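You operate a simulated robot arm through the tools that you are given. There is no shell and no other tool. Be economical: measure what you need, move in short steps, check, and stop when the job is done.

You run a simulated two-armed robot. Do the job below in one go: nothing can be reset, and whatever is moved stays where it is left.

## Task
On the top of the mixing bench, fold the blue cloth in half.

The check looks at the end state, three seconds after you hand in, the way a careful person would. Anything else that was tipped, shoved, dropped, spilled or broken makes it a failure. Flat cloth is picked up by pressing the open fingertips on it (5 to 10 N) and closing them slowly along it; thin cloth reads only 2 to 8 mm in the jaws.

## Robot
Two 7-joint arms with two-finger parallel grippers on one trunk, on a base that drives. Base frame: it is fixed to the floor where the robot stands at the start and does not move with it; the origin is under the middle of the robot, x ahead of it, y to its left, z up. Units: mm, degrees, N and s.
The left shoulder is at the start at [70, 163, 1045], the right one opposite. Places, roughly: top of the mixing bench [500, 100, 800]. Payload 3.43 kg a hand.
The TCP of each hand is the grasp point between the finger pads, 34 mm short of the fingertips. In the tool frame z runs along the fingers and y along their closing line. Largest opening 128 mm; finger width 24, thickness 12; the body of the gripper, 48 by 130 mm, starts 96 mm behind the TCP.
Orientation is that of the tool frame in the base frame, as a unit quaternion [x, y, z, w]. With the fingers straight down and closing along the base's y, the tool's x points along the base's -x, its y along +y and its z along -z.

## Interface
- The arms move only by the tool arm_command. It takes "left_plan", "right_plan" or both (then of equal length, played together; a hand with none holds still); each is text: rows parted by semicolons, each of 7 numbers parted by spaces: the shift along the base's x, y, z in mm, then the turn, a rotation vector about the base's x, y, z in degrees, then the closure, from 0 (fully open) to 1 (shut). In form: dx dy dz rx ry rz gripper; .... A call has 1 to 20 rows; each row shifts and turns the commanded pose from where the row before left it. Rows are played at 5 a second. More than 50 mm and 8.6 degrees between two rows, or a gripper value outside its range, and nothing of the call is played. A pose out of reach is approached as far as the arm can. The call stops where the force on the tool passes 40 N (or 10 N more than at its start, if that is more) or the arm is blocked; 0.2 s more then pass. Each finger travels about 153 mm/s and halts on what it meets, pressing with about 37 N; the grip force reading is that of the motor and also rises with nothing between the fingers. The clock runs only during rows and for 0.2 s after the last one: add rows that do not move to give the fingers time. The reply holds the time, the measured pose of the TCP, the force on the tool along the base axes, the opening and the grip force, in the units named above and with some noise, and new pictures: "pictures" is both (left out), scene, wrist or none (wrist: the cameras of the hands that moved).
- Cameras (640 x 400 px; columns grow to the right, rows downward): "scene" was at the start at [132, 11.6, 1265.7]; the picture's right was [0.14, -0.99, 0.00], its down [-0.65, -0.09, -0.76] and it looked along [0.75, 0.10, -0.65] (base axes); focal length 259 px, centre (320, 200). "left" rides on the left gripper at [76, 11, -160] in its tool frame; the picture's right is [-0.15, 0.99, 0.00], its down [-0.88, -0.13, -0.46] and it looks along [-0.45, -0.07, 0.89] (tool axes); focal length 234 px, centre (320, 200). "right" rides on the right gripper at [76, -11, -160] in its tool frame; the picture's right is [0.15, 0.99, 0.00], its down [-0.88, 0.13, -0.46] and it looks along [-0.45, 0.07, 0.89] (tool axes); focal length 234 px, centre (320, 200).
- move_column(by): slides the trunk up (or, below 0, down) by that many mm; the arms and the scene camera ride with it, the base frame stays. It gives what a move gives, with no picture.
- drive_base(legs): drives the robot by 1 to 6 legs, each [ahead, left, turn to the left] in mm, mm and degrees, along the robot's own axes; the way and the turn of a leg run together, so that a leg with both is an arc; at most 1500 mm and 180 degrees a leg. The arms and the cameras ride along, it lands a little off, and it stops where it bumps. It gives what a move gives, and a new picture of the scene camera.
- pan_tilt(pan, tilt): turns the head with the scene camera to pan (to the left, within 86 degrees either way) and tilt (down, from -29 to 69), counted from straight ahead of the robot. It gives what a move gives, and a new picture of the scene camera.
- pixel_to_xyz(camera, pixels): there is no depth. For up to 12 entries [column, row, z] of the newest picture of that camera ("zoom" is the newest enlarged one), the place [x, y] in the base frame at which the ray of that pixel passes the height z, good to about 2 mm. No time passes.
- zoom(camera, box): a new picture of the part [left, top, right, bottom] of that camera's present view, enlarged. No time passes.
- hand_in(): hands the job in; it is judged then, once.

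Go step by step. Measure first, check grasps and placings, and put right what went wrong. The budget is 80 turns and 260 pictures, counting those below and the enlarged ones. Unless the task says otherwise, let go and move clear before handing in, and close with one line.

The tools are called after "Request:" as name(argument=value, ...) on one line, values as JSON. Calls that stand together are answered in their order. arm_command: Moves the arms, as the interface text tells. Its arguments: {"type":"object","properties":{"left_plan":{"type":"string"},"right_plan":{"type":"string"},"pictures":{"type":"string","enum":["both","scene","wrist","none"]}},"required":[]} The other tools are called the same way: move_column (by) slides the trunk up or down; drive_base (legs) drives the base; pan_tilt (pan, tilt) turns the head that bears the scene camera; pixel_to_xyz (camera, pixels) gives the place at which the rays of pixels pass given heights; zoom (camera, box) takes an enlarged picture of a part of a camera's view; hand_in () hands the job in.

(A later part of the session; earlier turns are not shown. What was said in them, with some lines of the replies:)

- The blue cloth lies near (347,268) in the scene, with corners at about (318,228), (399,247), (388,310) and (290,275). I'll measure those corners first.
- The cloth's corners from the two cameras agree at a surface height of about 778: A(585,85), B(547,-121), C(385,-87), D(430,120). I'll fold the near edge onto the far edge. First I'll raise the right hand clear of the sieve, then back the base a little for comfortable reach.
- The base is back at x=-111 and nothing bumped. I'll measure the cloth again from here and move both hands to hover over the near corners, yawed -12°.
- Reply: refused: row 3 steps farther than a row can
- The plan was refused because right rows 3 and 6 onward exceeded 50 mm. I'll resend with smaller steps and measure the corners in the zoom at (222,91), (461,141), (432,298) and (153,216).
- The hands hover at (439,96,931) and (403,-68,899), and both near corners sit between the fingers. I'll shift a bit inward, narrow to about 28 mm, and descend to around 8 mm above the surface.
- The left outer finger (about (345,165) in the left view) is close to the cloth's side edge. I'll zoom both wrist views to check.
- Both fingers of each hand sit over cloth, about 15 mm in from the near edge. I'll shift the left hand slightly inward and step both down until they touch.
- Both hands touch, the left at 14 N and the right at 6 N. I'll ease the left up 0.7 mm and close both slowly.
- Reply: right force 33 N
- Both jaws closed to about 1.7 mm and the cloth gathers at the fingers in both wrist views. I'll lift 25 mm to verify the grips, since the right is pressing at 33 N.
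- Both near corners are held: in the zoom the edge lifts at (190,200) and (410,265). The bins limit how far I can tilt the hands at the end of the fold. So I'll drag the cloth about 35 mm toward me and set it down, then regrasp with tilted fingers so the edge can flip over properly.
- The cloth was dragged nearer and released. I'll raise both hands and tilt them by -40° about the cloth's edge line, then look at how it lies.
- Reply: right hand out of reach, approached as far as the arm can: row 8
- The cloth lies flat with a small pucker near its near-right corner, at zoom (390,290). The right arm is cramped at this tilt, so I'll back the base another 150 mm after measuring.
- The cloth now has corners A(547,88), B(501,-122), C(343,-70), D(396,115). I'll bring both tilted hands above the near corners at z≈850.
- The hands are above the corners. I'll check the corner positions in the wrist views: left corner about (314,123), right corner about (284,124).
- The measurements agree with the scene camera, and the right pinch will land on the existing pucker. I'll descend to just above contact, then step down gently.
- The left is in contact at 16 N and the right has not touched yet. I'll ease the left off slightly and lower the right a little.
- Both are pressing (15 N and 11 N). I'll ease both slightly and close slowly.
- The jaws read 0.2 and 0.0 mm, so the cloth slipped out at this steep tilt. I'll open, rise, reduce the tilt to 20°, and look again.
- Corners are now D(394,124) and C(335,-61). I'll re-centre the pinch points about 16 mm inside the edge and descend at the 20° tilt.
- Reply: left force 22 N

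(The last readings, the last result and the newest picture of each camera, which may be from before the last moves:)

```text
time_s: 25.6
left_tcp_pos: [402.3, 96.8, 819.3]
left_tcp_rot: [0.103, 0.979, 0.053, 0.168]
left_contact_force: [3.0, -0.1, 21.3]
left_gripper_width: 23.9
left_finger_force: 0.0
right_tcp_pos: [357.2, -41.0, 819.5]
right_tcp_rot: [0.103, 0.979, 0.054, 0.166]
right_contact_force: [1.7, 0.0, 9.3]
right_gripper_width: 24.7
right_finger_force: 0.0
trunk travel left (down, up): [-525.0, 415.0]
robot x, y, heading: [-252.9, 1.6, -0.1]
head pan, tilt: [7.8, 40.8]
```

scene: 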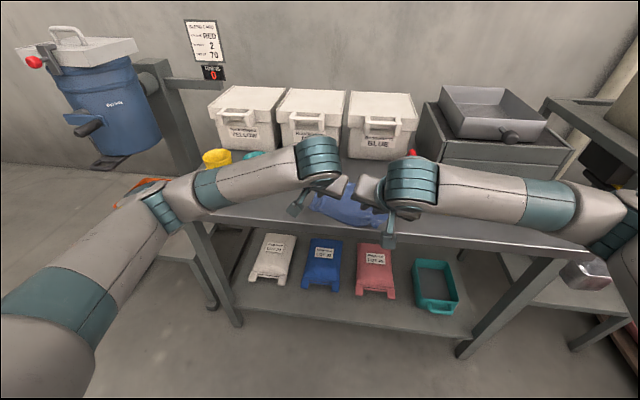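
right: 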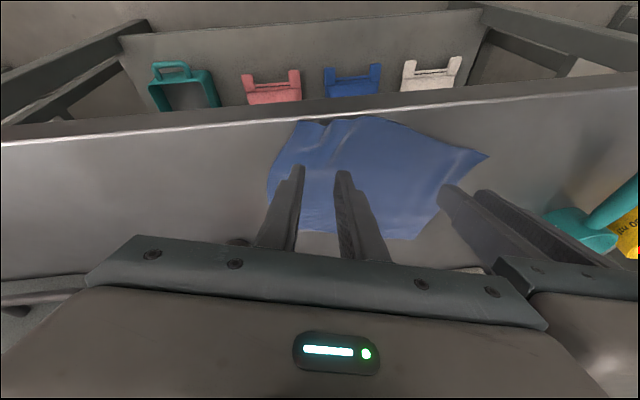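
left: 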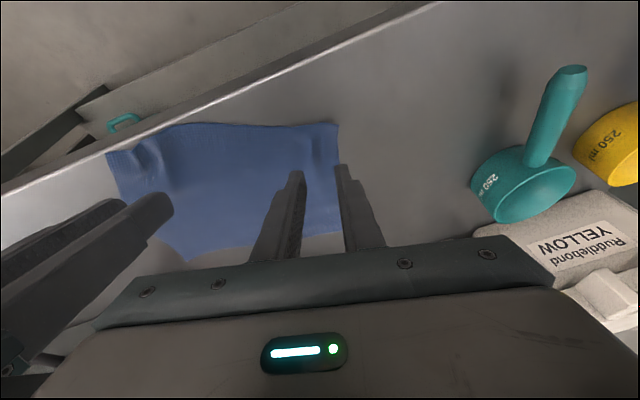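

The left presses at 21 N and the right at 9 N. I'll keep pressure on, with a slight ease left and a slight press right, while closing slowly.

Request:
arm_command(left_plan="0 0 0.3 0 0 0 0.81; 0 0 0 0 0 0 0.83; 0 0 0 0 0 0 0.85; 0 0 0 0 0 0 0.87; 0 0 0 0 0 0 0.89; 0 0 0 0 0 0 0.91; 0 0 0 0 0 0 0.93; 0 0 0 0 0 0 0.95; 0 0 0 0 0 0 0.97; 0 0 0 0 0 0 0.99; 0 0 0 0 0 0 1; 0 0 0 0 0 0 1; 0 0 0 0 0 0 1", right_plan="0 0 -0.5 0 0 0 0.81; 0 0 0 0 0 0 0.83; 0 0 0 0 0 0 0.85; 0 0 0 0 0 0 0.87; 0 0 0 0 0 0 0.89; 0 0 0 0 0 0 0.91; 0 0 0 0 0 0 0.93; 0 0 0 0 0 0 0.95; 0 0 0 0 0 0 0.97; 0 0 0 0 0 0 0.99; 0 0 0 0 0 0 1; 0 0 0 0 0 0 1; 0 0 0 0 0 0 1", pictures="wrist")

```text
time_s: 28.4
left_tcp_pos: [401.2, 95.8, 816.6]
left_tcp_rot: [0.103, 0.979, 0.054, 0.166]
left_contact_force: [-2.3, 1.6, 15.3]
left_gripper_width: 0.0
left_finger_force: 33.2
right_tcp_pos: [355.5, -40.8, 818.4]
right_tcp_rot: [0.104, 0.979, 0.053, 0.165]
right_contact_force: [-0.2, 0.2, 2.4]
right_gripper_width: 0.0
right_finger_force: 33.0
trunk travel left (down, up): [-525.0, 415.0]
robot x, y, heading: [-254.8, 1.3, 0.0]
head pan, tilt: [7.8, 40.8]
```

right: 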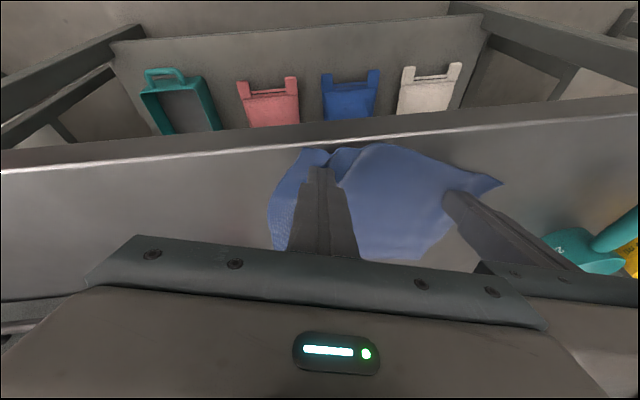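
left: 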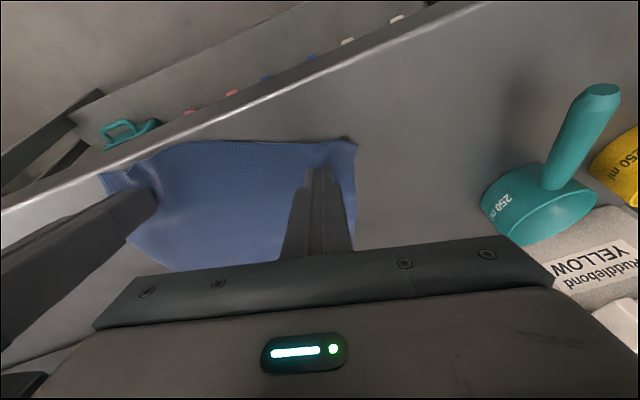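

At this tilt the jaws closed empty again (0.0 mm), so only vertical fingers grip. I'll change method: grip vertically, lift the cloth to hang from its near edge, lay the lower half down moving forward, then lay the top half back toward me. That needs no hand tilt. First I'll open, rise and straighten up.

Request:
arm_command(left_plan="0 0 5 0 0 0 1; 0 0 15 0 0 0 0.9; 3 0 10 -1.66 7.82 0 0.8; 3 0 0 -1.66 7.82 0 0.8; 3 0 0 -0.83 3.91 0 0.8; 0 0 0 0 0 0 0.8", right_plan="0 0 5 0 0 0 1; 0 0 15 0 0 0 0.9; 3 0 10 -1.66 7.82 0 0.8; 3 -2 0 -1.66 7.82 0 0.8; 3 -2 0 -0.83 3.91 0 0.8; 0 0 0 0 0 0 0.8", pictures="wrist")

Request:
zoom(camera="left", box=[240, 100, 400, 200])

Request:
zoom(camera="right", box=[240, 100, 400, 200])

```text
time_s: 29.8
left_tcp_pos: [412.9, 96.5, 846.1]
left_tcp_rot: [0.106, 0.994, -0.001, -0.001]
left_contact_force: [-1.1, 0.1, 0.1]
left_gripper_width: 25.5
left_finger_force: 0.1
right_tcp_pos: [367.2, -43.4, 845.6]
right_tcp_rot: [0.104, 0.995, -0.001, 0.0]
right_contact_force: [0.5, 0.4, 0.7]
right_gripper_width: 25.7
right_finger_force: 0.1
trunk travel left (down, up): [-525.0, 415.0]
robot x, y, heading: [-254.9, -1.9, -0.4]
head pan, tilt: [7.8, 40.8]
```

right: 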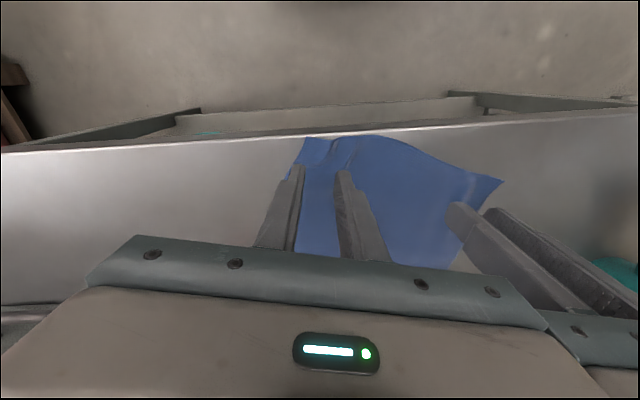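
left: 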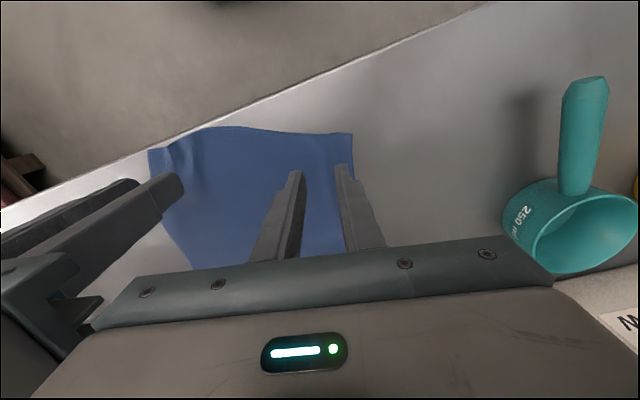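

```text
4.00 times, centred on (320, 150) of left
```

zoom: 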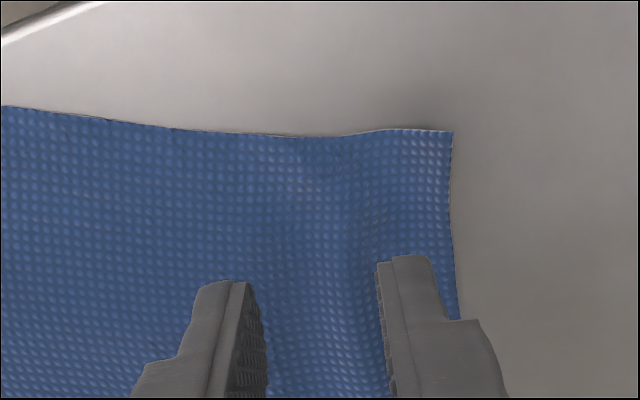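

```text
4.00 times, centred on (320, 150) of right
```

zoom: 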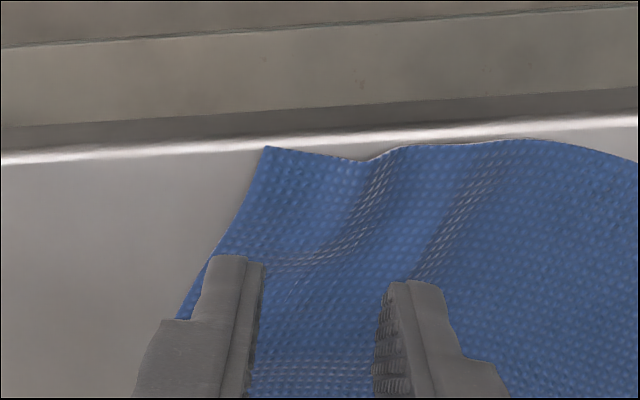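

Request:
pixel_to_xyz(camera="left", pixels=[[353, 132.8, 781]])

Request:
pixel_to_xyz(camera="right", pixels=[[306.5, 136.8, 781], [372, 135, 783]])

```text
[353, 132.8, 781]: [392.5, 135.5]
```

```text
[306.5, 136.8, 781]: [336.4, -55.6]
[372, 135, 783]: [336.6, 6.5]
```

Corners are D(392,135) and C(336,-56). I'll position the vertical fingers 28 mm along and 16 mm in, and lower to contact.

Request:
arm_command(left_plan="-11 8 -10 0 0 0 0.8; 0 0 -14 0 0 0 0.8; 0 0 -4 0 0 0 0.8; 0 0 -2 0 0 0 0.8; 0 0 -1 0 0 0 0.8; 0 0 0 0 0 0 0.8", right_plan="-10 11 -10 0 0 0 0.8; 0 0 -14 0 0 0 0.8; 0 0 -4 0 0 0 0.8; 0 0 -2 0 0 0 0.8; 0 0 -1 0 0 0 0.8; 0 0 0 0 0 0 0.8", pictures="none")

```text
time_s: 31.1
left_tcp_pos: [402.4, 103.9, 815.6]
left_tcp_rot: [0.105, 0.994, 0.0, 0.0]
left_contact_force: [0.1, 0.1, 4.7]
left_gripper_width: 25.5
left_finger_force: 0.1
right_tcp_pos: [355.8, -32.7, 815.4]
right_tcp_rot: [0.106, 0.994, -0.001, 0.0]
right_contact_force: [0.0, 0.5, 1.6]
right_gripper_width: 25.5
right_finger_force: 0.1
trunk travel left (down, up): [-525.0, 415.0]
robot x, y, heading: [-253.5, 2.4, 0.1]
head pan, tilt: [7.8, 40.8]
```

Light contact on both (5 N and 2 N). I'll press about 1 mm more and close slowly.

Request:
arm_command(left_plan="0 0 -0.8 0 0 0 0.8; 0 0 0 0 0 0 0.82; 0 0 0 0 0 0 0.84; 0 0 0 0 0 0 0.86; 0 0 0 0 0 0 0.88; 0 0 0 0 0 0 0.9; 0 0 0 0 0 0 0.92; 0 0 0 0 0 0 0.94; 0 0 0 0 0 0 0.96; 0 0 0 0 0 0 0.98; 0 0 0 0 0 0 1; 0 0 0 0 0 0 1; 0 0 0 0 0 0 1", right_plan="0 0 -1 0 0 0 0.8; 0 0 0 0 0 0 0.82; 0 0 0 0 0 0 0.84; 0 0 0 0 0 0 0.86; 0 0 0 0 0 0 0.88; 0 0 0 0 0 0 0.9; 0 0 0 0 0 0 0.92; 0 0 0 0 0 0 0.94; 0 0 0 0 0 0 0.96; 0 0 0 0 0 0 0.98; 0 0 0 0 0 0 1; 0 0 0 0 0 0 1; 0 0 0 0 0 0 1", pictures="none")

```text
time_s: 34.0
left_tcp_pos: [401.9, 104.5, 815.1]
left_tcp_rot: [0.106, 0.994, 0.0, 0.001]
left_contact_force: [-1.4, 1.1, 10.4]
left_gripper_width: 2.0
left_finger_force: 37.0
right_tcp_pos: [355.4, -33.1, 816.1]
right_tcp_rot: [0.105, 0.994, -0.002, -0.001]
right_contact_force: [0.7, 1.2, 6.9]
right_gripper_width: 1.9
right_finger_force: 36.8
trunk travel left (down, up): [-525.0, 415.0]
robot x, y, heading: [-258.3, -2.3, -0.3]
head pan, tilt: [7.8, 40.8]
```

Both jaws hold cloth (2.0 and 1.9 mm). I'll lift in an arc forward so the cloth hangs from its near edge with the far edge just at table level.

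Request:
arm_command(left_plan="0 0 10 0 0 0 1; 12 -2.6 20 0 0 0 1; 12 -2.6 20 0 0 0 1; 12 -2.6 20 0 0 0 1; 12 -2.6 20 0 0 0 1; 16 -3.4 18 0 0 0 1; 16 -3.4 18 0 0 0 1; 16 -3.4 18 0 0 0 1; 16 -3.4 14 0 0 0 1; 16 -3.4 10 0 0 0 1; 0 0 0 0 0 0 1; 0 0 0 0 0 0 1", right_plan="0 0 10 0 0 0 1; 12 -2.6 20 0 0 0 1; 12 -2.6 20 0 0 0 1; 12 -2.6 20 0 0 0 1; 12 -2.6 20 0 0 0 1; 16 -3.4 18 0 0 0 1; 16 -3.4 18 0 0 0 1; 16 -3.4 18 0 0 0 1; 16 -3.4 14 0 0 0 1; 16 -3.4 10 0 0 0 1; 0 0 0 0 0 0 1; 0 0 0 0 0 0 1")

Request:
zoom(camera="scene", box=[260, 120, 440, 232])

```text
time_s: 36.5
left_tcp_pos: [530.2, 77.6, 982.4]
left_tcp_rot: [0.106, 0.994, 0.0, 0.0]
left_contact_force: [-1.0, -0.9, 0.5]
left_gripper_width: 2.0
left_finger_force: 36.5
right_tcp_pos: [483.1, -61.4, 983.5]
right_tcp_rot: [0.104, 0.995, -0.001, -0.001]
right_contact_force: [0.3, 0.8, -0.2]
right_gripper_width: 1.9
right_finger_force: 36.6
trunk travel left (down, up): [-525.0, 415.0]
robot x, y, heading: [-252.7, 1.5, -0.3]
head pan, tilt: [7.8, 40.8]
```

scene: 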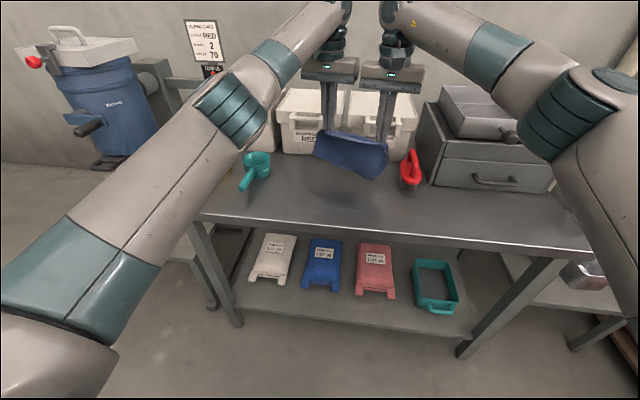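
right: 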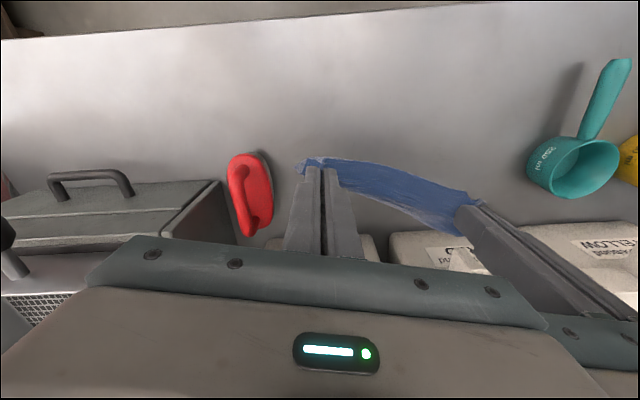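
left: 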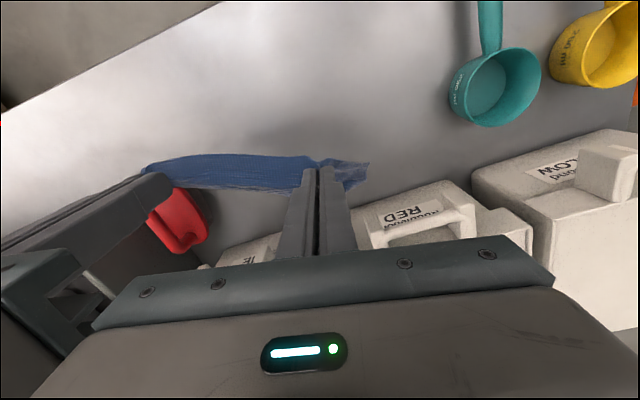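

```text
3.56 times, centred on (350, 176) of scene
```

zoom: 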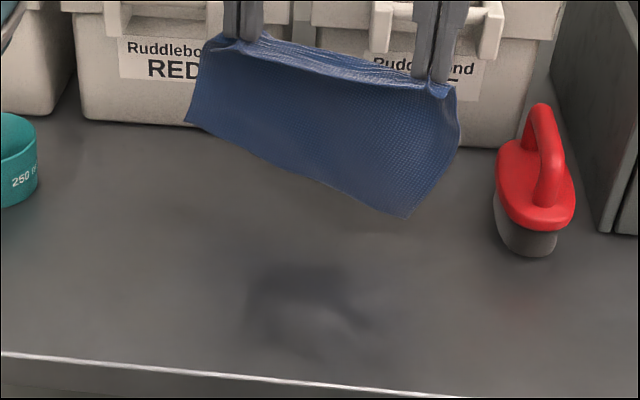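

The cloth hangs cleanly from both hands with its lower edge roughly 30 mm above the table. I'll carry it 100 mm back toward me, let it settle, and lower until the far edge just touches.

Request:
arm_command(left_plan="-6 1.3 0 0 0 0 1; -12 2.6 0 0 0 0 1; -14 3 0 0 0 0 1; -14 3 0 0 0 0 1; -14 3 0 0 0 0 1; -14 3 0 0 0 0 1; -14 3 0 0 0 0 1; -6 1.3 -5 0 0 0 1; -4 1 -7 0 0 0 1; 0 0 -7 0 0 0 1; 0 0 -7 0 0 0 1; 0 0 -4 0 0 0 1; 0 0 0 0 0 0 1; 0 0 0 0 0 0 1", right_plan="-6 1.3 0 0 0 0 1; -12 2.6 0 0 0 0 1; -14 3 0 0 0 0 1; -14 3 0 0 0 0 1; -14 3 0 0 0 0 1; -14 3 0 0 0 0 1; -14 3 0 0 0 0 1; -6 1.3 -5 0 0 0 1; -4 1 -7 0 0 0 1; 0 0 -7 0 0 0 1; 0 0 -7 0 0 0 1; 0 0 -4 0 0 0 1; 0 0 0 0 0 0 1; 0 0 0 0 0 0 1", pictures="scene")

Request:
zoom(camera="scene", box=[260, 120, 440, 232])

```text
time_s: 39.5
left_tcp_pos: [431.8, 98.4, 952.2]
left_tcp_rot: [0.105, 0.994, 0.0, -0.001]
left_contact_force: [0.4, -1.1, 0.1]
left_gripper_width: 1.9
left_finger_force: 36.7
right_tcp_pos: [386.1, -40.7, 952.2]
right_tcp_rot: [0.106, 0.994, -0.001, -0.001]
right_contact_force: [-0.4, 0.6, -0.3]
right_gripper_width: 2.1
right_finger_force: 36.2
trunk travel left (down, up): [-525.0, 415.0]
robot x, y, heading: [-256.9, -1.6, 0.2]
head pan, tilt: [7.8, 40.8]
```

scene: 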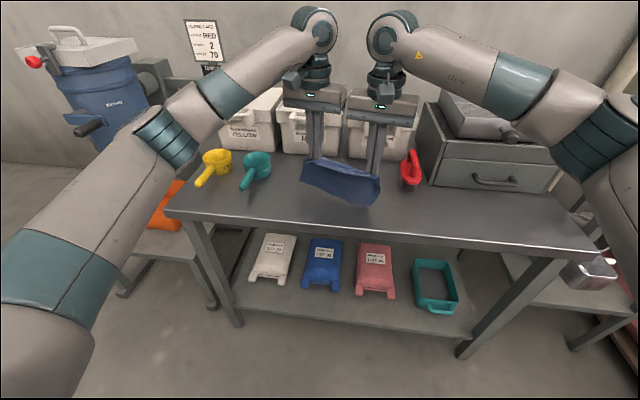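

```text
3.56 times, centred on (350, 176) of scene
```

zoom: 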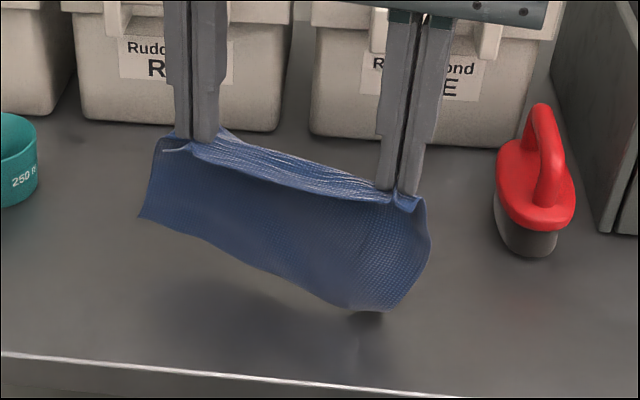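

The lower edge is right at the table. I'll lay the lower half forward on a 45° path (80 mm forward and down).

Request:
arm_command(left_plan="2 -0.4 -6 0 0 0 1; 4 -0.8 -6 0 0 0 1; 6 -1.3 -6 0 0 0 1; 6 -1.3 -6 0 0 0 1; 6 -1.3 -6 0 0 0 1; 6 -1.3 -6 0 0 0 1; 6 -1.3 -6 0 0 0 1; 0 0 0 0 0 0 1", right_plan="2 -0.4 -6 0 0 0 1; 4 -0.8 -6 0 0 0 1; 6 -1.3 -6 0 0 0 1; 6 -1.3 -6 0 0 0 1; 6 -1.3 -6 0 0 0 1; 6 -1.3 -6 0 0 0 1; 6 -1.3 -6 0 0 0 1; 0 0 0 0 0 0 1", pictures="scene")

Request:
zoom(camera="scene", box=[260, 120, 440, 232])

```text
time_s: 41.4
left_tcp_pos: [467.0, 89.4, 909.6]
left_tcp_rot: [0.105, 0.994, -0.001, 0.0]
left_contact_force: [-0.2, -0.1, -0.4]
left_gripper_width: 2.1
left_finger_force: 36.6
right_tcp_pos: [423.3, -48.1, 911.2]
right_tcp_rot: [0.105, 0.994, -0.001, 0.0]
right_contact_force: [0.4, 1.0, -0.5]
right_gripper_width: 1.8
right_finger_force: 36.0
trunk travel left (down, up): [-525.0, 415.0]
robot x, y, heading: [-257.3, 2.0, -0.1]
head pan, tilt: [7.8, 40.8]
```

scene: 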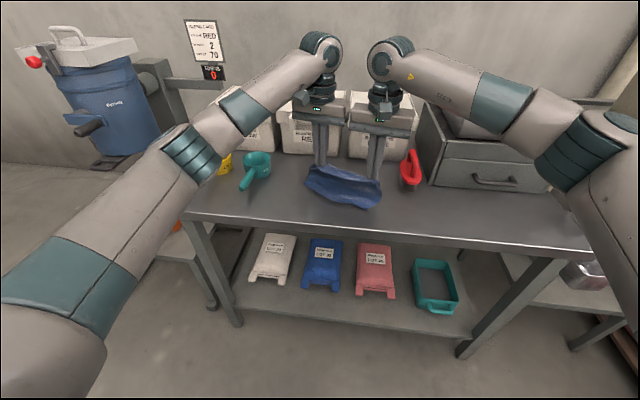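

```text
3.56 times, centred on (350, 176) of scene
```

zoom: 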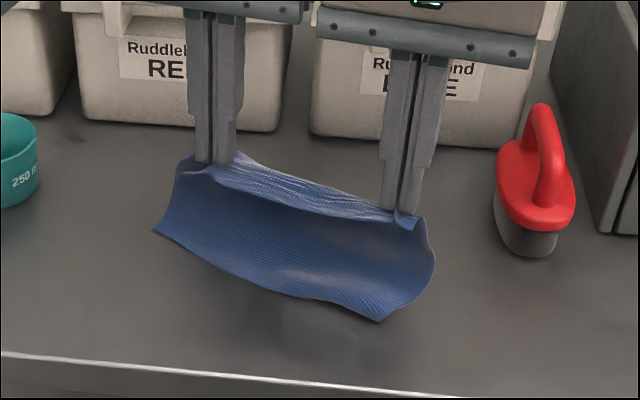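

The lower half is laying down, with the far edge at zoom (153,232)-(380,320). I'll continue another 42 mm on the same path.

Request:
arm_command(left_plan="6 -1.3 -6 0 0 0 1; 6 -1.3 -6 0 0 0 1; 6 -1.3 -6 0 0 0 1; 6 -1.3 -6 0 0 0 1; 6 -1.3 -6 0 0 0 1; 6 -1.3 -6 0 0 0 1; 6 -1.3 -6 0 0 0 1; 0 0 0 0 0 0 1", right_plan="6 -1.3 -6 0 0 0 1; 6 -1.3 -6 0 0 0 1; 6 -1.3 -6 0 0 0 1; 6 -1.3 -6 0 0 0 1; 6 -1.3 -6 0 0 0 1; 6 -1.3 -6 0 0 0 1; 6 -1.3 -6 0 0 0 1; 0 0 0 0 0 0 1", pictures="both")

Request:
zoom(camera="scene", box=[260, 120, 440, 232])

```text
time_s: 43.1
left_tcp_pos: [508.1, 82.0, 867.6]
left_tcp_rot: [0.105, 0.994, 0.0, 0.0]
left_contact_force: [-1.2, -0.2, 0.1]
left_gripper_width: 2.2
left_finger_force: 36.8
right_tcp_pos: [464.5, -54.5, 869.5]
right_tcp_rot: [0.106, 0.994, -0.001, -0.001]
right_contact_force: [-0.4, 1.0, 0.3]
right_gripper_width: 1.9
right_finger_force: 36.6
trunk travel left (down, up): [-525.0, 415.0]
robot x, y, heading: [-256.5, 0.5, 0.1]
head pan, tilt: [7.8, 40.8]
```

scene: 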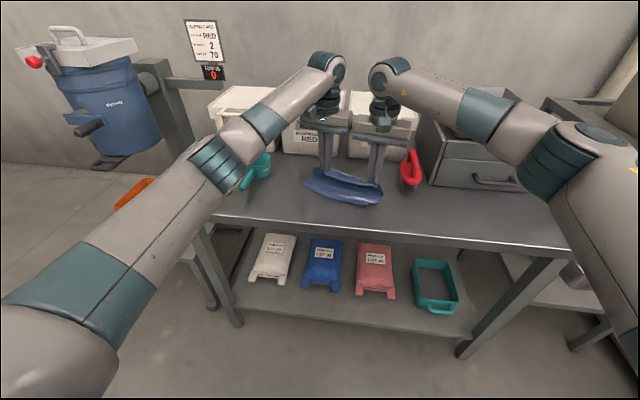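
right: 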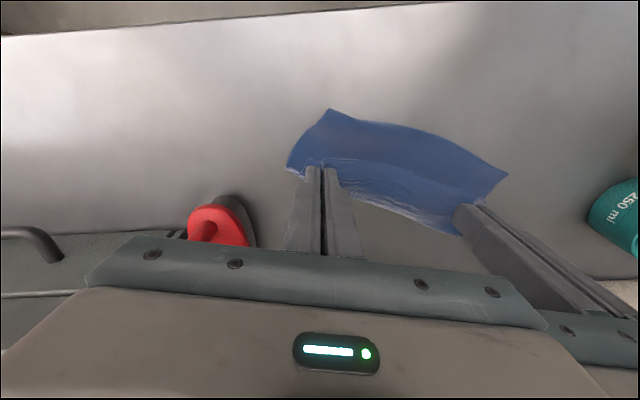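
left: 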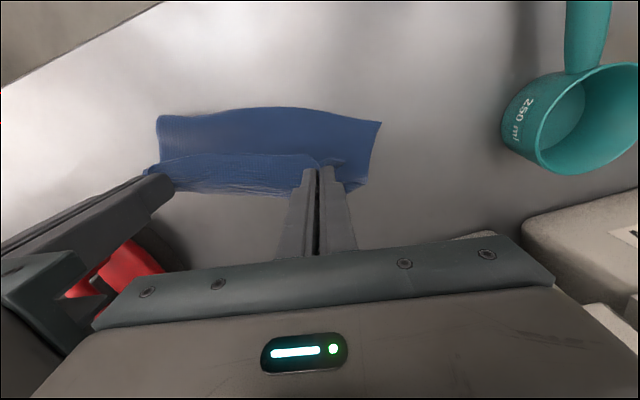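

```text
3.56 times, centred on (350, 176) of scene
```

zoom: 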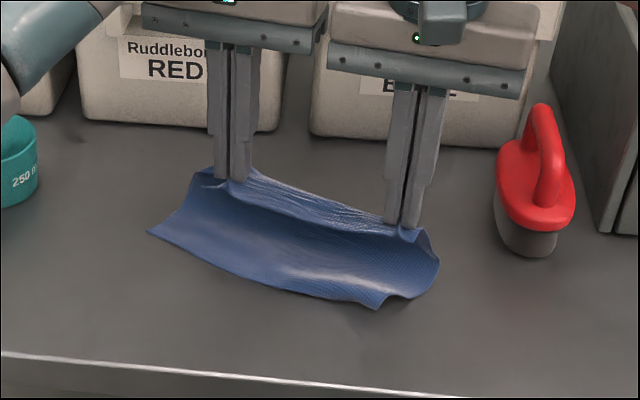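

The lower half is down. I'll measure the far edge, at left corner zoom (149,232), right corner (377,308) and middle (250,285), to target the top layer.

Request:
pixel_to_xyz(camera="zoom", pixels=[[149, 232, 781], [377, 308, 781], [250, 281, 781], [438, 262, 785]])

Request:
pixel_to_xyz(camera="right", pixels=[[330, 109, 785], [508, 175, 781]])

Request:
pixel_to_xyz(camera="left", pixels=[[381, 122, 781], [158, 115, 785]])

```text
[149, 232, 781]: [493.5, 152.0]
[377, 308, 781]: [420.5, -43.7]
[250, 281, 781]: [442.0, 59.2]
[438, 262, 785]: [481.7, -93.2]
```

```text
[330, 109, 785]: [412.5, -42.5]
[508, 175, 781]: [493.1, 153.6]
```

```text
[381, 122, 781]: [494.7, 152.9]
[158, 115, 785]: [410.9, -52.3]
```

The laid edge sits at A(494,153) and B(412,-45), about 22° skew and 35 mm left of the hands, with plenty of slack bulging forward. I'll bring the held edge toward it, moving left, back and down with a slight yaw, halfway first, then check.

Request:
arm_command(left_plan="0 6 -4 0 0 -2 1; 0 6 -5 0 0 -2 1; -2 6 -5 0 0 -2 1; -2 6 -5 0 0 -2 1; -3 6 -5 0 0 0 1; -3 4 -4 0 0 0 1; 0 0 0 0 0 0 1", right_plan="-2 6 -4 0 0 -2 1; -3 6 -5 0 0 -2 1; -4 6 -5 0 0 -2 1; -4 5 -5 0 0 -2 1; -4 5 -5 0 0 0 1; -4 4 -4 0 0 0 1; 0 0 0 0 0 0 1")

Request:
zoom(camera="scene", box=[260, 120, 440, 232])

```text
time_s: 44.8
left_tcp_pos: [499.3, 115.6, 840.6]
left_tcp_rot: [0.175, 0.985, 0.0, 0.0]
left_contact_force: [-1.3, -4.8, -0.5]
left_gripper_width: 2.0
left_finger_force: 36.5
right_tcp_pos: [445.8, -24.2, 840.1]
right_tcp_rot: [0.174, 0.985, 0.0, -0.001]
right_contact_force: [2.0, 4.5, -0.7]
right_gripper_width: 2.0
right_finger_force: 36.6
trunk travel left (down, up): [-525.0, 415.0]
robot x, y, heading: [-257.6, -1.7, 0.2]
head pan, tilt: [7.8, 40.8]
```

scene: 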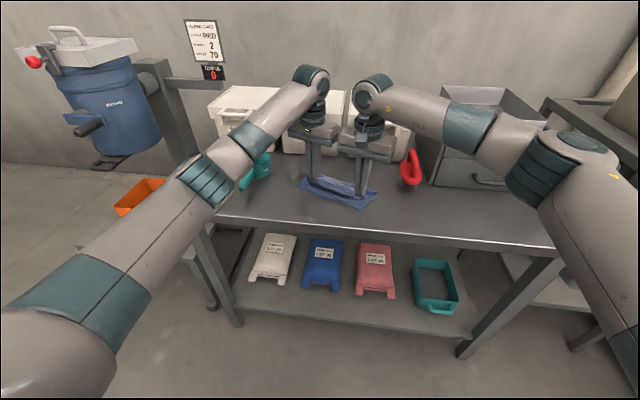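
right: 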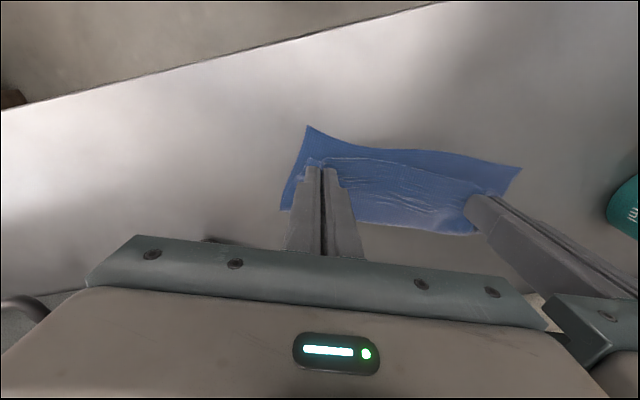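
left: 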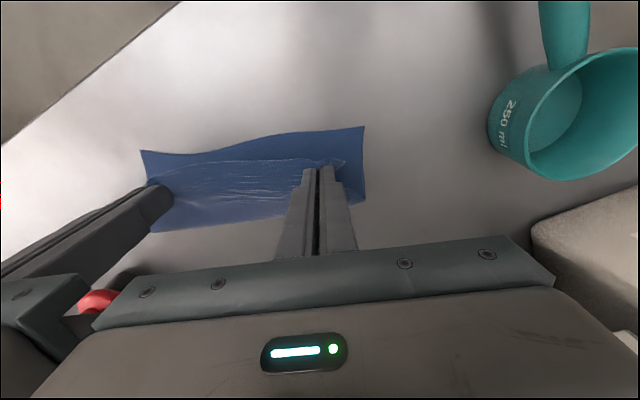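

```text
3.56 times, centred on (350, 176) of scene
```

zoom: 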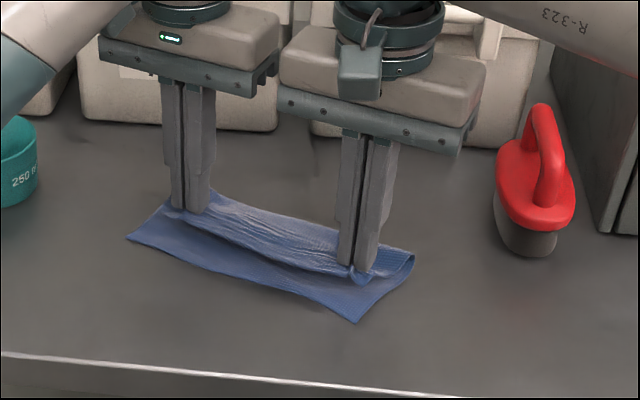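

This looks very good: the bottom layer is flat and the held edge is above it. I'll measure the bottom-layer corners at zoom (126,237) and (357,322).

Request:
pixel_to_xyz(camera="zoom", pixels=[[126, 237, 780], [357, 322, 780], [230, 278, 780]])

Request:
pixel_to_xyz(camera="left", pixels=[[364, 126, 780], [141, 150, 780]])

Request:
pixel_to_xyz(camera="right", pixels=[[521, 168, 780], [307, 126, 780]])

```text
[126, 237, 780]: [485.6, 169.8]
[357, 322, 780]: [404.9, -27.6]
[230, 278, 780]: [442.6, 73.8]
```

```text
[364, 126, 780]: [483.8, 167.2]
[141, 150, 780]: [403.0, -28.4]
```

```text
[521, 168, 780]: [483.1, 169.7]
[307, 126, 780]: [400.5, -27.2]
```

The bottom edge runs A(484,169) to B(403,-28). I'll move the held edge the remaining distance, with a little lateral overshoot since the bottom follows slightly, and lower to about 10 mm.

Request:
arm_command(left_plan="-3 4 -3 0 0 0 1; -3 4 -3 0 0 0 1; -3 4 -3 0 0 0 1; -3 3 -3 0 0 0 1; -3 3 -2 0 0 0 1; 0 0 0 0 0 0 1", right_plan="-3 5 -3 0 0 0 1; -3 5 -3 0 0 0 1; -3 5 -3 0 0 0 1; -4 5 -3 0 0 0 1; -4 4 -2 0 0 0 1; 0 0 0 0 0 0 1")

Request:
zoom(camera="scene", box=[260, 120, 440, 232])

Request:
zoom(camera="left", box=[100, 80, 420, 280])

Request:
zoom(camera="right", box=[240, 80, 560, 280])

```text
time_s: 46.1
left_tcp_pos: [484.4, 133.1, 826.3]
left_tcp_rot: [0.174, 0.985, -0.001, 0.001]
left_contact_force: [0.2, -0.5, -1.2]
left_gripper_width: 1.4
left_finger_force: 36.8
right_tcp_pos: [428.2, -0.0, 826.4]
right_tcp_rot: [0.174, 0.985, -0.001, -0.001]
right_contact_force: [0.3, 0.5, -0.3]
right_gripper_width: 1.7
right_finger_force: 36.4
trunk travel left (down, up): [-525.0, 415.0]
robot x, y, heading: [-256.5, -1.0, -0.2]
head pan, tilt: [7.8, 40.8]
```

scene: 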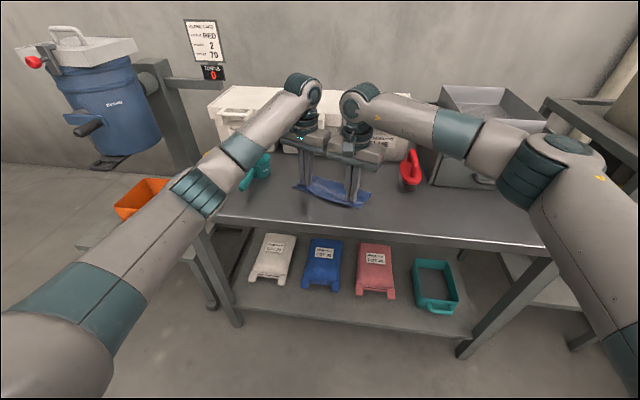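
right: 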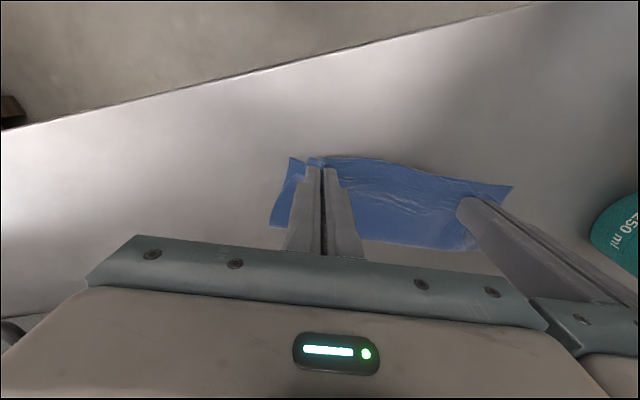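
left: 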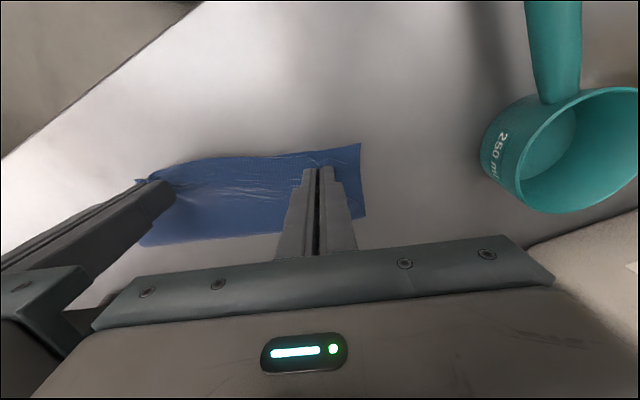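

```text
3.56 times, centred on (350, 176) of scene
```

zoom: 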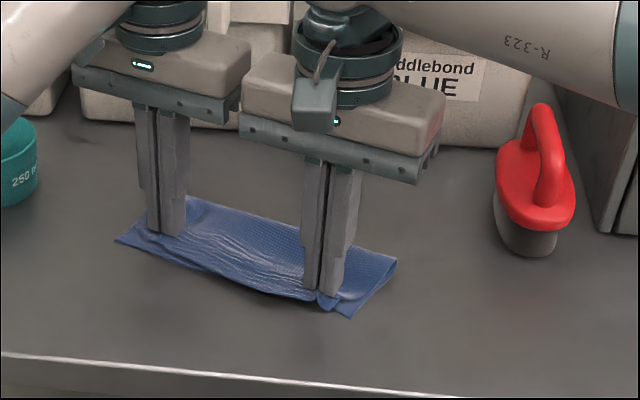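

```text
2.00 times, centred on (260, 180) of left
```

zoom: 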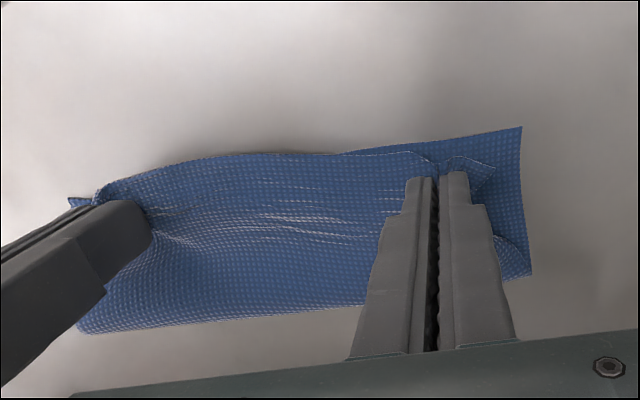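

```text
2.00 times, centred on (400, 180) of right
```

zoom: 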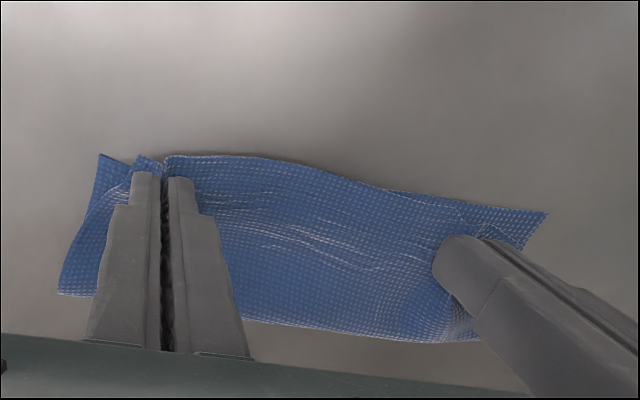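

Both top corners are nearly over the bottom corners, just 15-20 mm inboard from the gathering. I'll spread the hands slightly outward and back, lower to the table, and open slowly to spread the gathers.

Request:
arm_command(left_plan="-3 4 -2 0 0 0 1; -2.5 3.6 -3 0 0 0 1; 0 0 -3 0 0 0 1; 0 0 -2 0 0 0 1; 0 0 0 0 0 0 0.98; 0 0 0 0 0 0 0.96; 0 0 0 0 0 0 0.94; 0 0 0 0 0 0 0.92; 0 0 0 0 0 0 0.9; 0 0 0 0 0 0 0.88; 0 0 0 0 0 0 0.86; 0 0 0 0 0 0 0.84; 0 0 0 0 0 0 0.82; 0 0 0 0 0 0 0.8", right_plan="-2 -1.5 -2 0 0 0 1; -1.4 -1.5 -3 0 0 0 1; 0 0 -3 0 0 0 1; 0 0 -2 0 0 0 1; 0 0 0 0 0 0 0.98; 0 0 0 0 0 0 0.96; 0 0 0 0 0 0 0.94; 0 0 0 0 0 0 0.92; 0 0 0 0 0 0 0.9; 0 0 0 0 0 0 0.88; 0 0 0 0 0 0 0.86; 0 0 0 0 0 0 0.84; 0 0 0 0 0 0 0.82; 0 0 0 0 0 0 0.8", pictures="wrist")

Request:
zoom(camera="left", box=[100, 80, 420, 280])

Request:
zoom(camera="right", box=[240, 80, 560, 280])

```text
time_s: 49.1
left_tcp_pos: [478.8, 142.1, 816.6]
left_tcp_rot: [0.175, 0.985, -0.001, 0.0]
left_contact_force: [0.6, -0.1, 2.4]
left_gripper_width: 24.9
left_finger_force: 0.1
right_tcp_pos: [424.4, -2.8, 816.9]
right_tcp_rot: [0.174, 0.985, 0.0, 0.0]
right_contact_force: [0.1, 0.9, 5.4]
right_gripper_width: 23.6
right_finger_force: 0.1
trunk travel left (down, up): [-525.0, 415.0]
robot x, y, heading: [-255.9, -0.6, -0.1]
head pan, tilt: [7.8, 40.8]
```

right: 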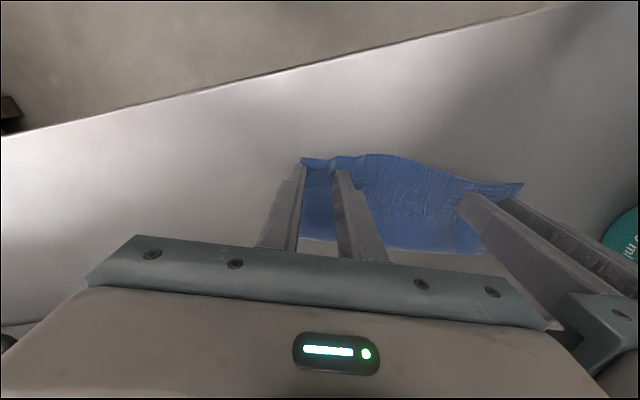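
left: 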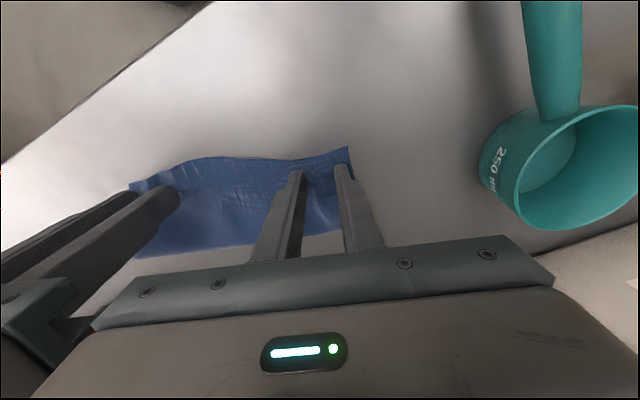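

```text
2.00 times, centred on (260, 180) of left
```

zoom: 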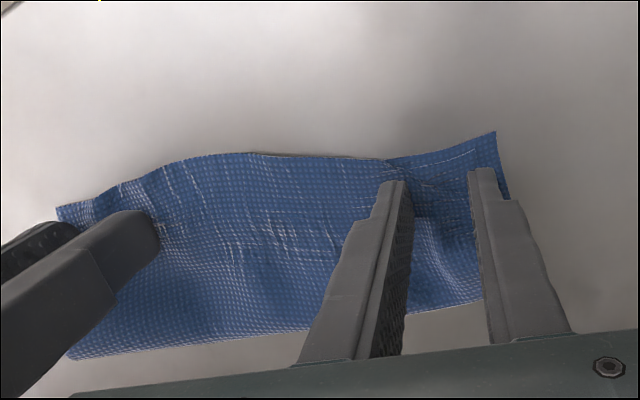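

```text
2.00 times, centred on (400, 180) of right
```

zoom: 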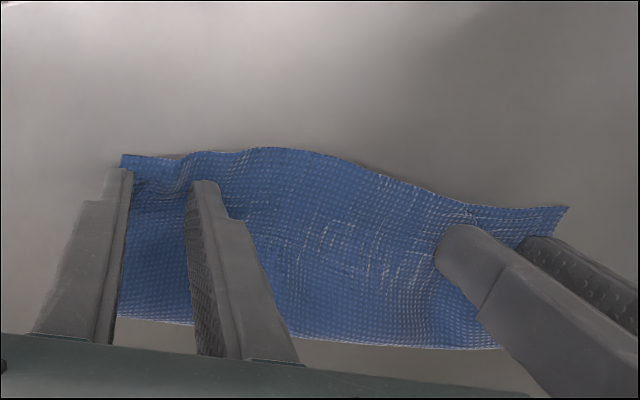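

The gathers opened and the top corners sit over the bottom ones. I'll raise both hands straight up to look.

Request:
arm_command(left_plan="0 0 4 0 0 0 0.8; 0 0 15 0 0 0 0.8; 0 0 40 0 0 0 0.8; 0 0 45 0 0 0 0.8; 0 20 30 0 0 0 0.8; 0 45 0 0 0 0 0.8; 0 45 0 0 0 0 0.8; 0 0 0 0 0 0 0.8", right_plan="0 0 4 0 0 0 0.8; 0 0 15 0 0 0 0.8; 0 0 40 0 0 0 0.8; 0 0 45 0 0 0 0.8; 0 -20 30 0 0 0 0.8; 0 -45 0 0 0 0 0.8; 0 -45 0 0 0 0 0.8; 0 0 0 0 0 0 0.8")

Request:
zoom(camera="scene", box=[270, 150, 400, 231])

Request:
zoom(camera="left", box=[0, 80, 320, 280])

Request:
zoom(camera="right", box=[300, 80, 620, 280])

```text
time_s: 51.0
left_tcp_pos: [480.6, 251.5, 947.3]
left_tcp_rot: [0.174, 0.985, -0.002, -0.001]
left_contact_force: [-0.1, -0.5, 0.2]
left_gripper_width: 25.4
left_finger_force: 0.0
right_tcp_pos: [423.0, -114.6, 949.9]
right_tcp_rot: [0.174, 0.985, -0.001, -0.001]
right_contact_force: [-0.2, -0.5, 0.6]
right_gripper_width: 25.6
right_finger_force: 0.2
trunk travel left (down, up): [-525.0, 415.0]
robot x, y, heading: [-258.4, -0.0, -0.2]
head pan, tilt: [7.8, 40.8]
```

scene: 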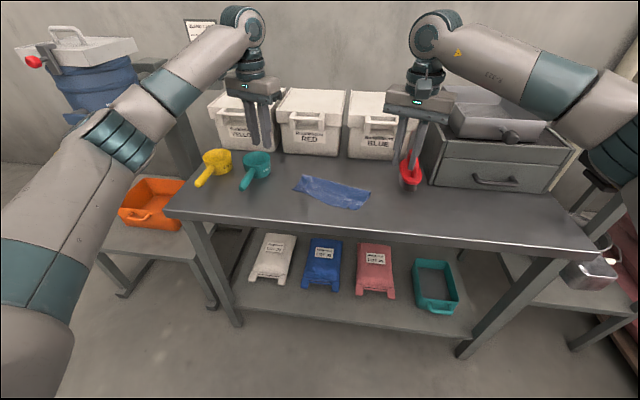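
right: 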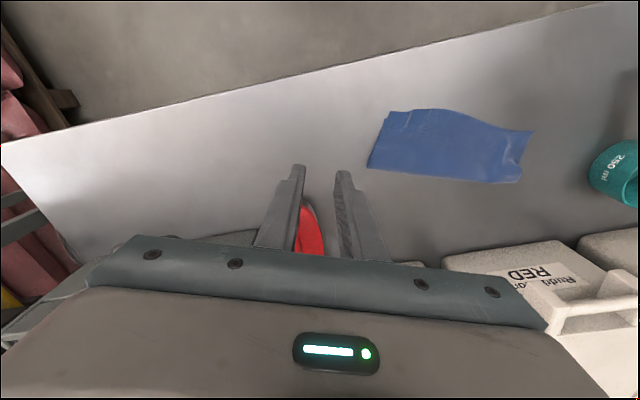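
left: 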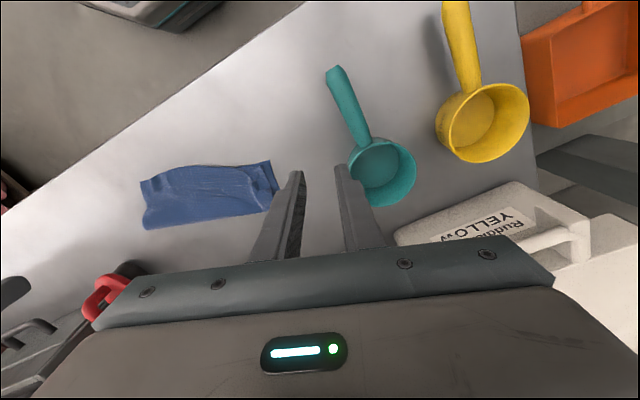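

```text
4.92 times, centred on (335, 190) of scene
```

zoom: 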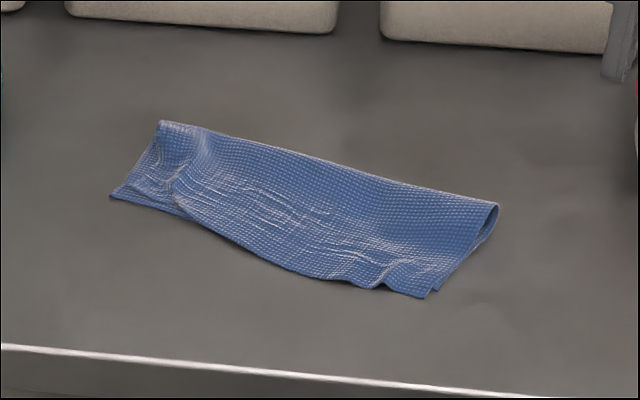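

```text
2.00 times, centred on (160, 180) of left
```

zoom: 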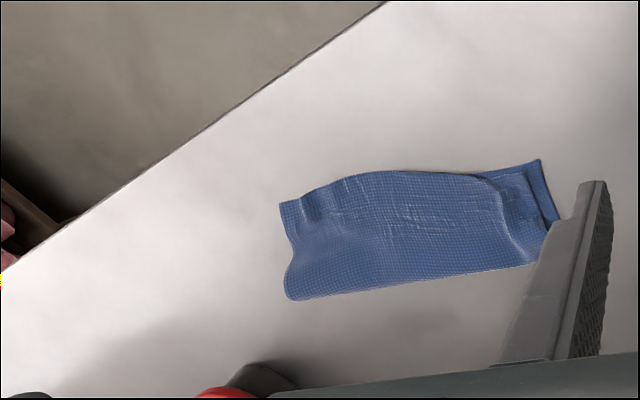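

```text
2.00 times, centred on (460, 180) of right
```

zoom: 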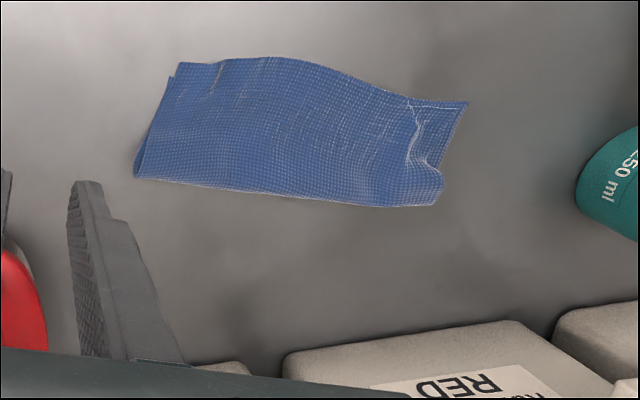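

The cloth is folded well, with the edges nearly coincident; a pucker remains near the left end at zoom (175,180). I'll look closer before deciding whether to smooth it.

Request:
zoom(camera="right", box=[440, 80, 568, 160])

Request:
zoom(camera="scene", box=[285, 165, 381, 225])

Request:
zoom(camera="left", box=[130, 140, 290, 240])

```text
5.00 times, centred on (504, 120) of right
```

zoom: 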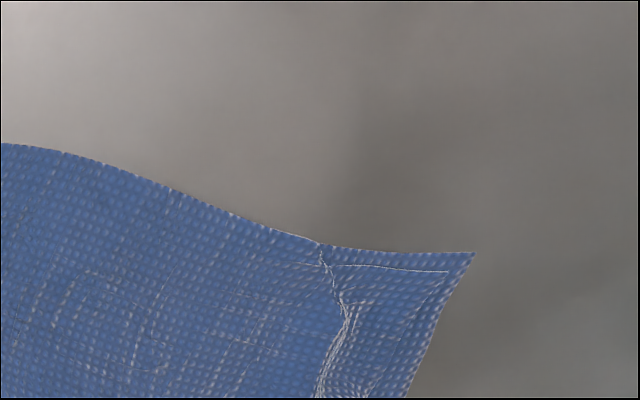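

```text
6.67 times, centred on (333, 195) of scene
```

zoom: 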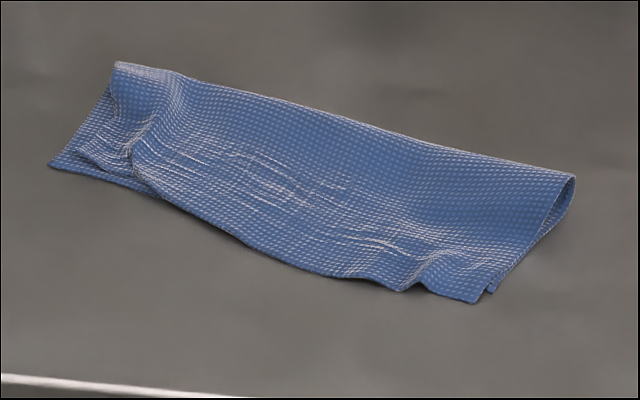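

```text
4.00 times, centred on (210, 190) of left
```

zoom: 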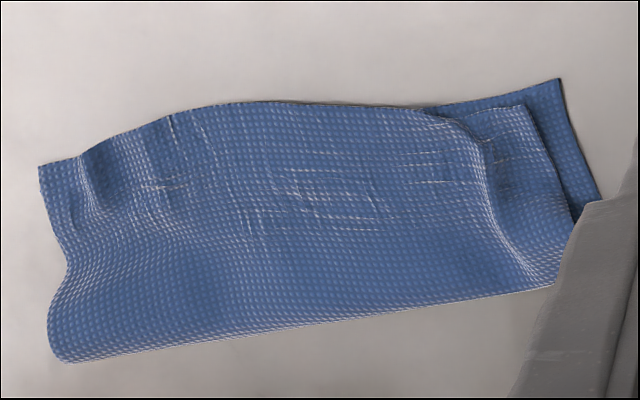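

The cloth is in half: the top corners lie within about 10 mm of the bottom ones and the edges coincide. The brush, ladles and bins are where they were, and both hands are clear, so I'm handing in.

Request:
hand_in()

```text
The job is handed in.
```

The blue cloth is folded in half on the bench top, edges aligned to within about 10 mm with a small pucker left near its left end; nothing else was disturbed, and both hands are clear.
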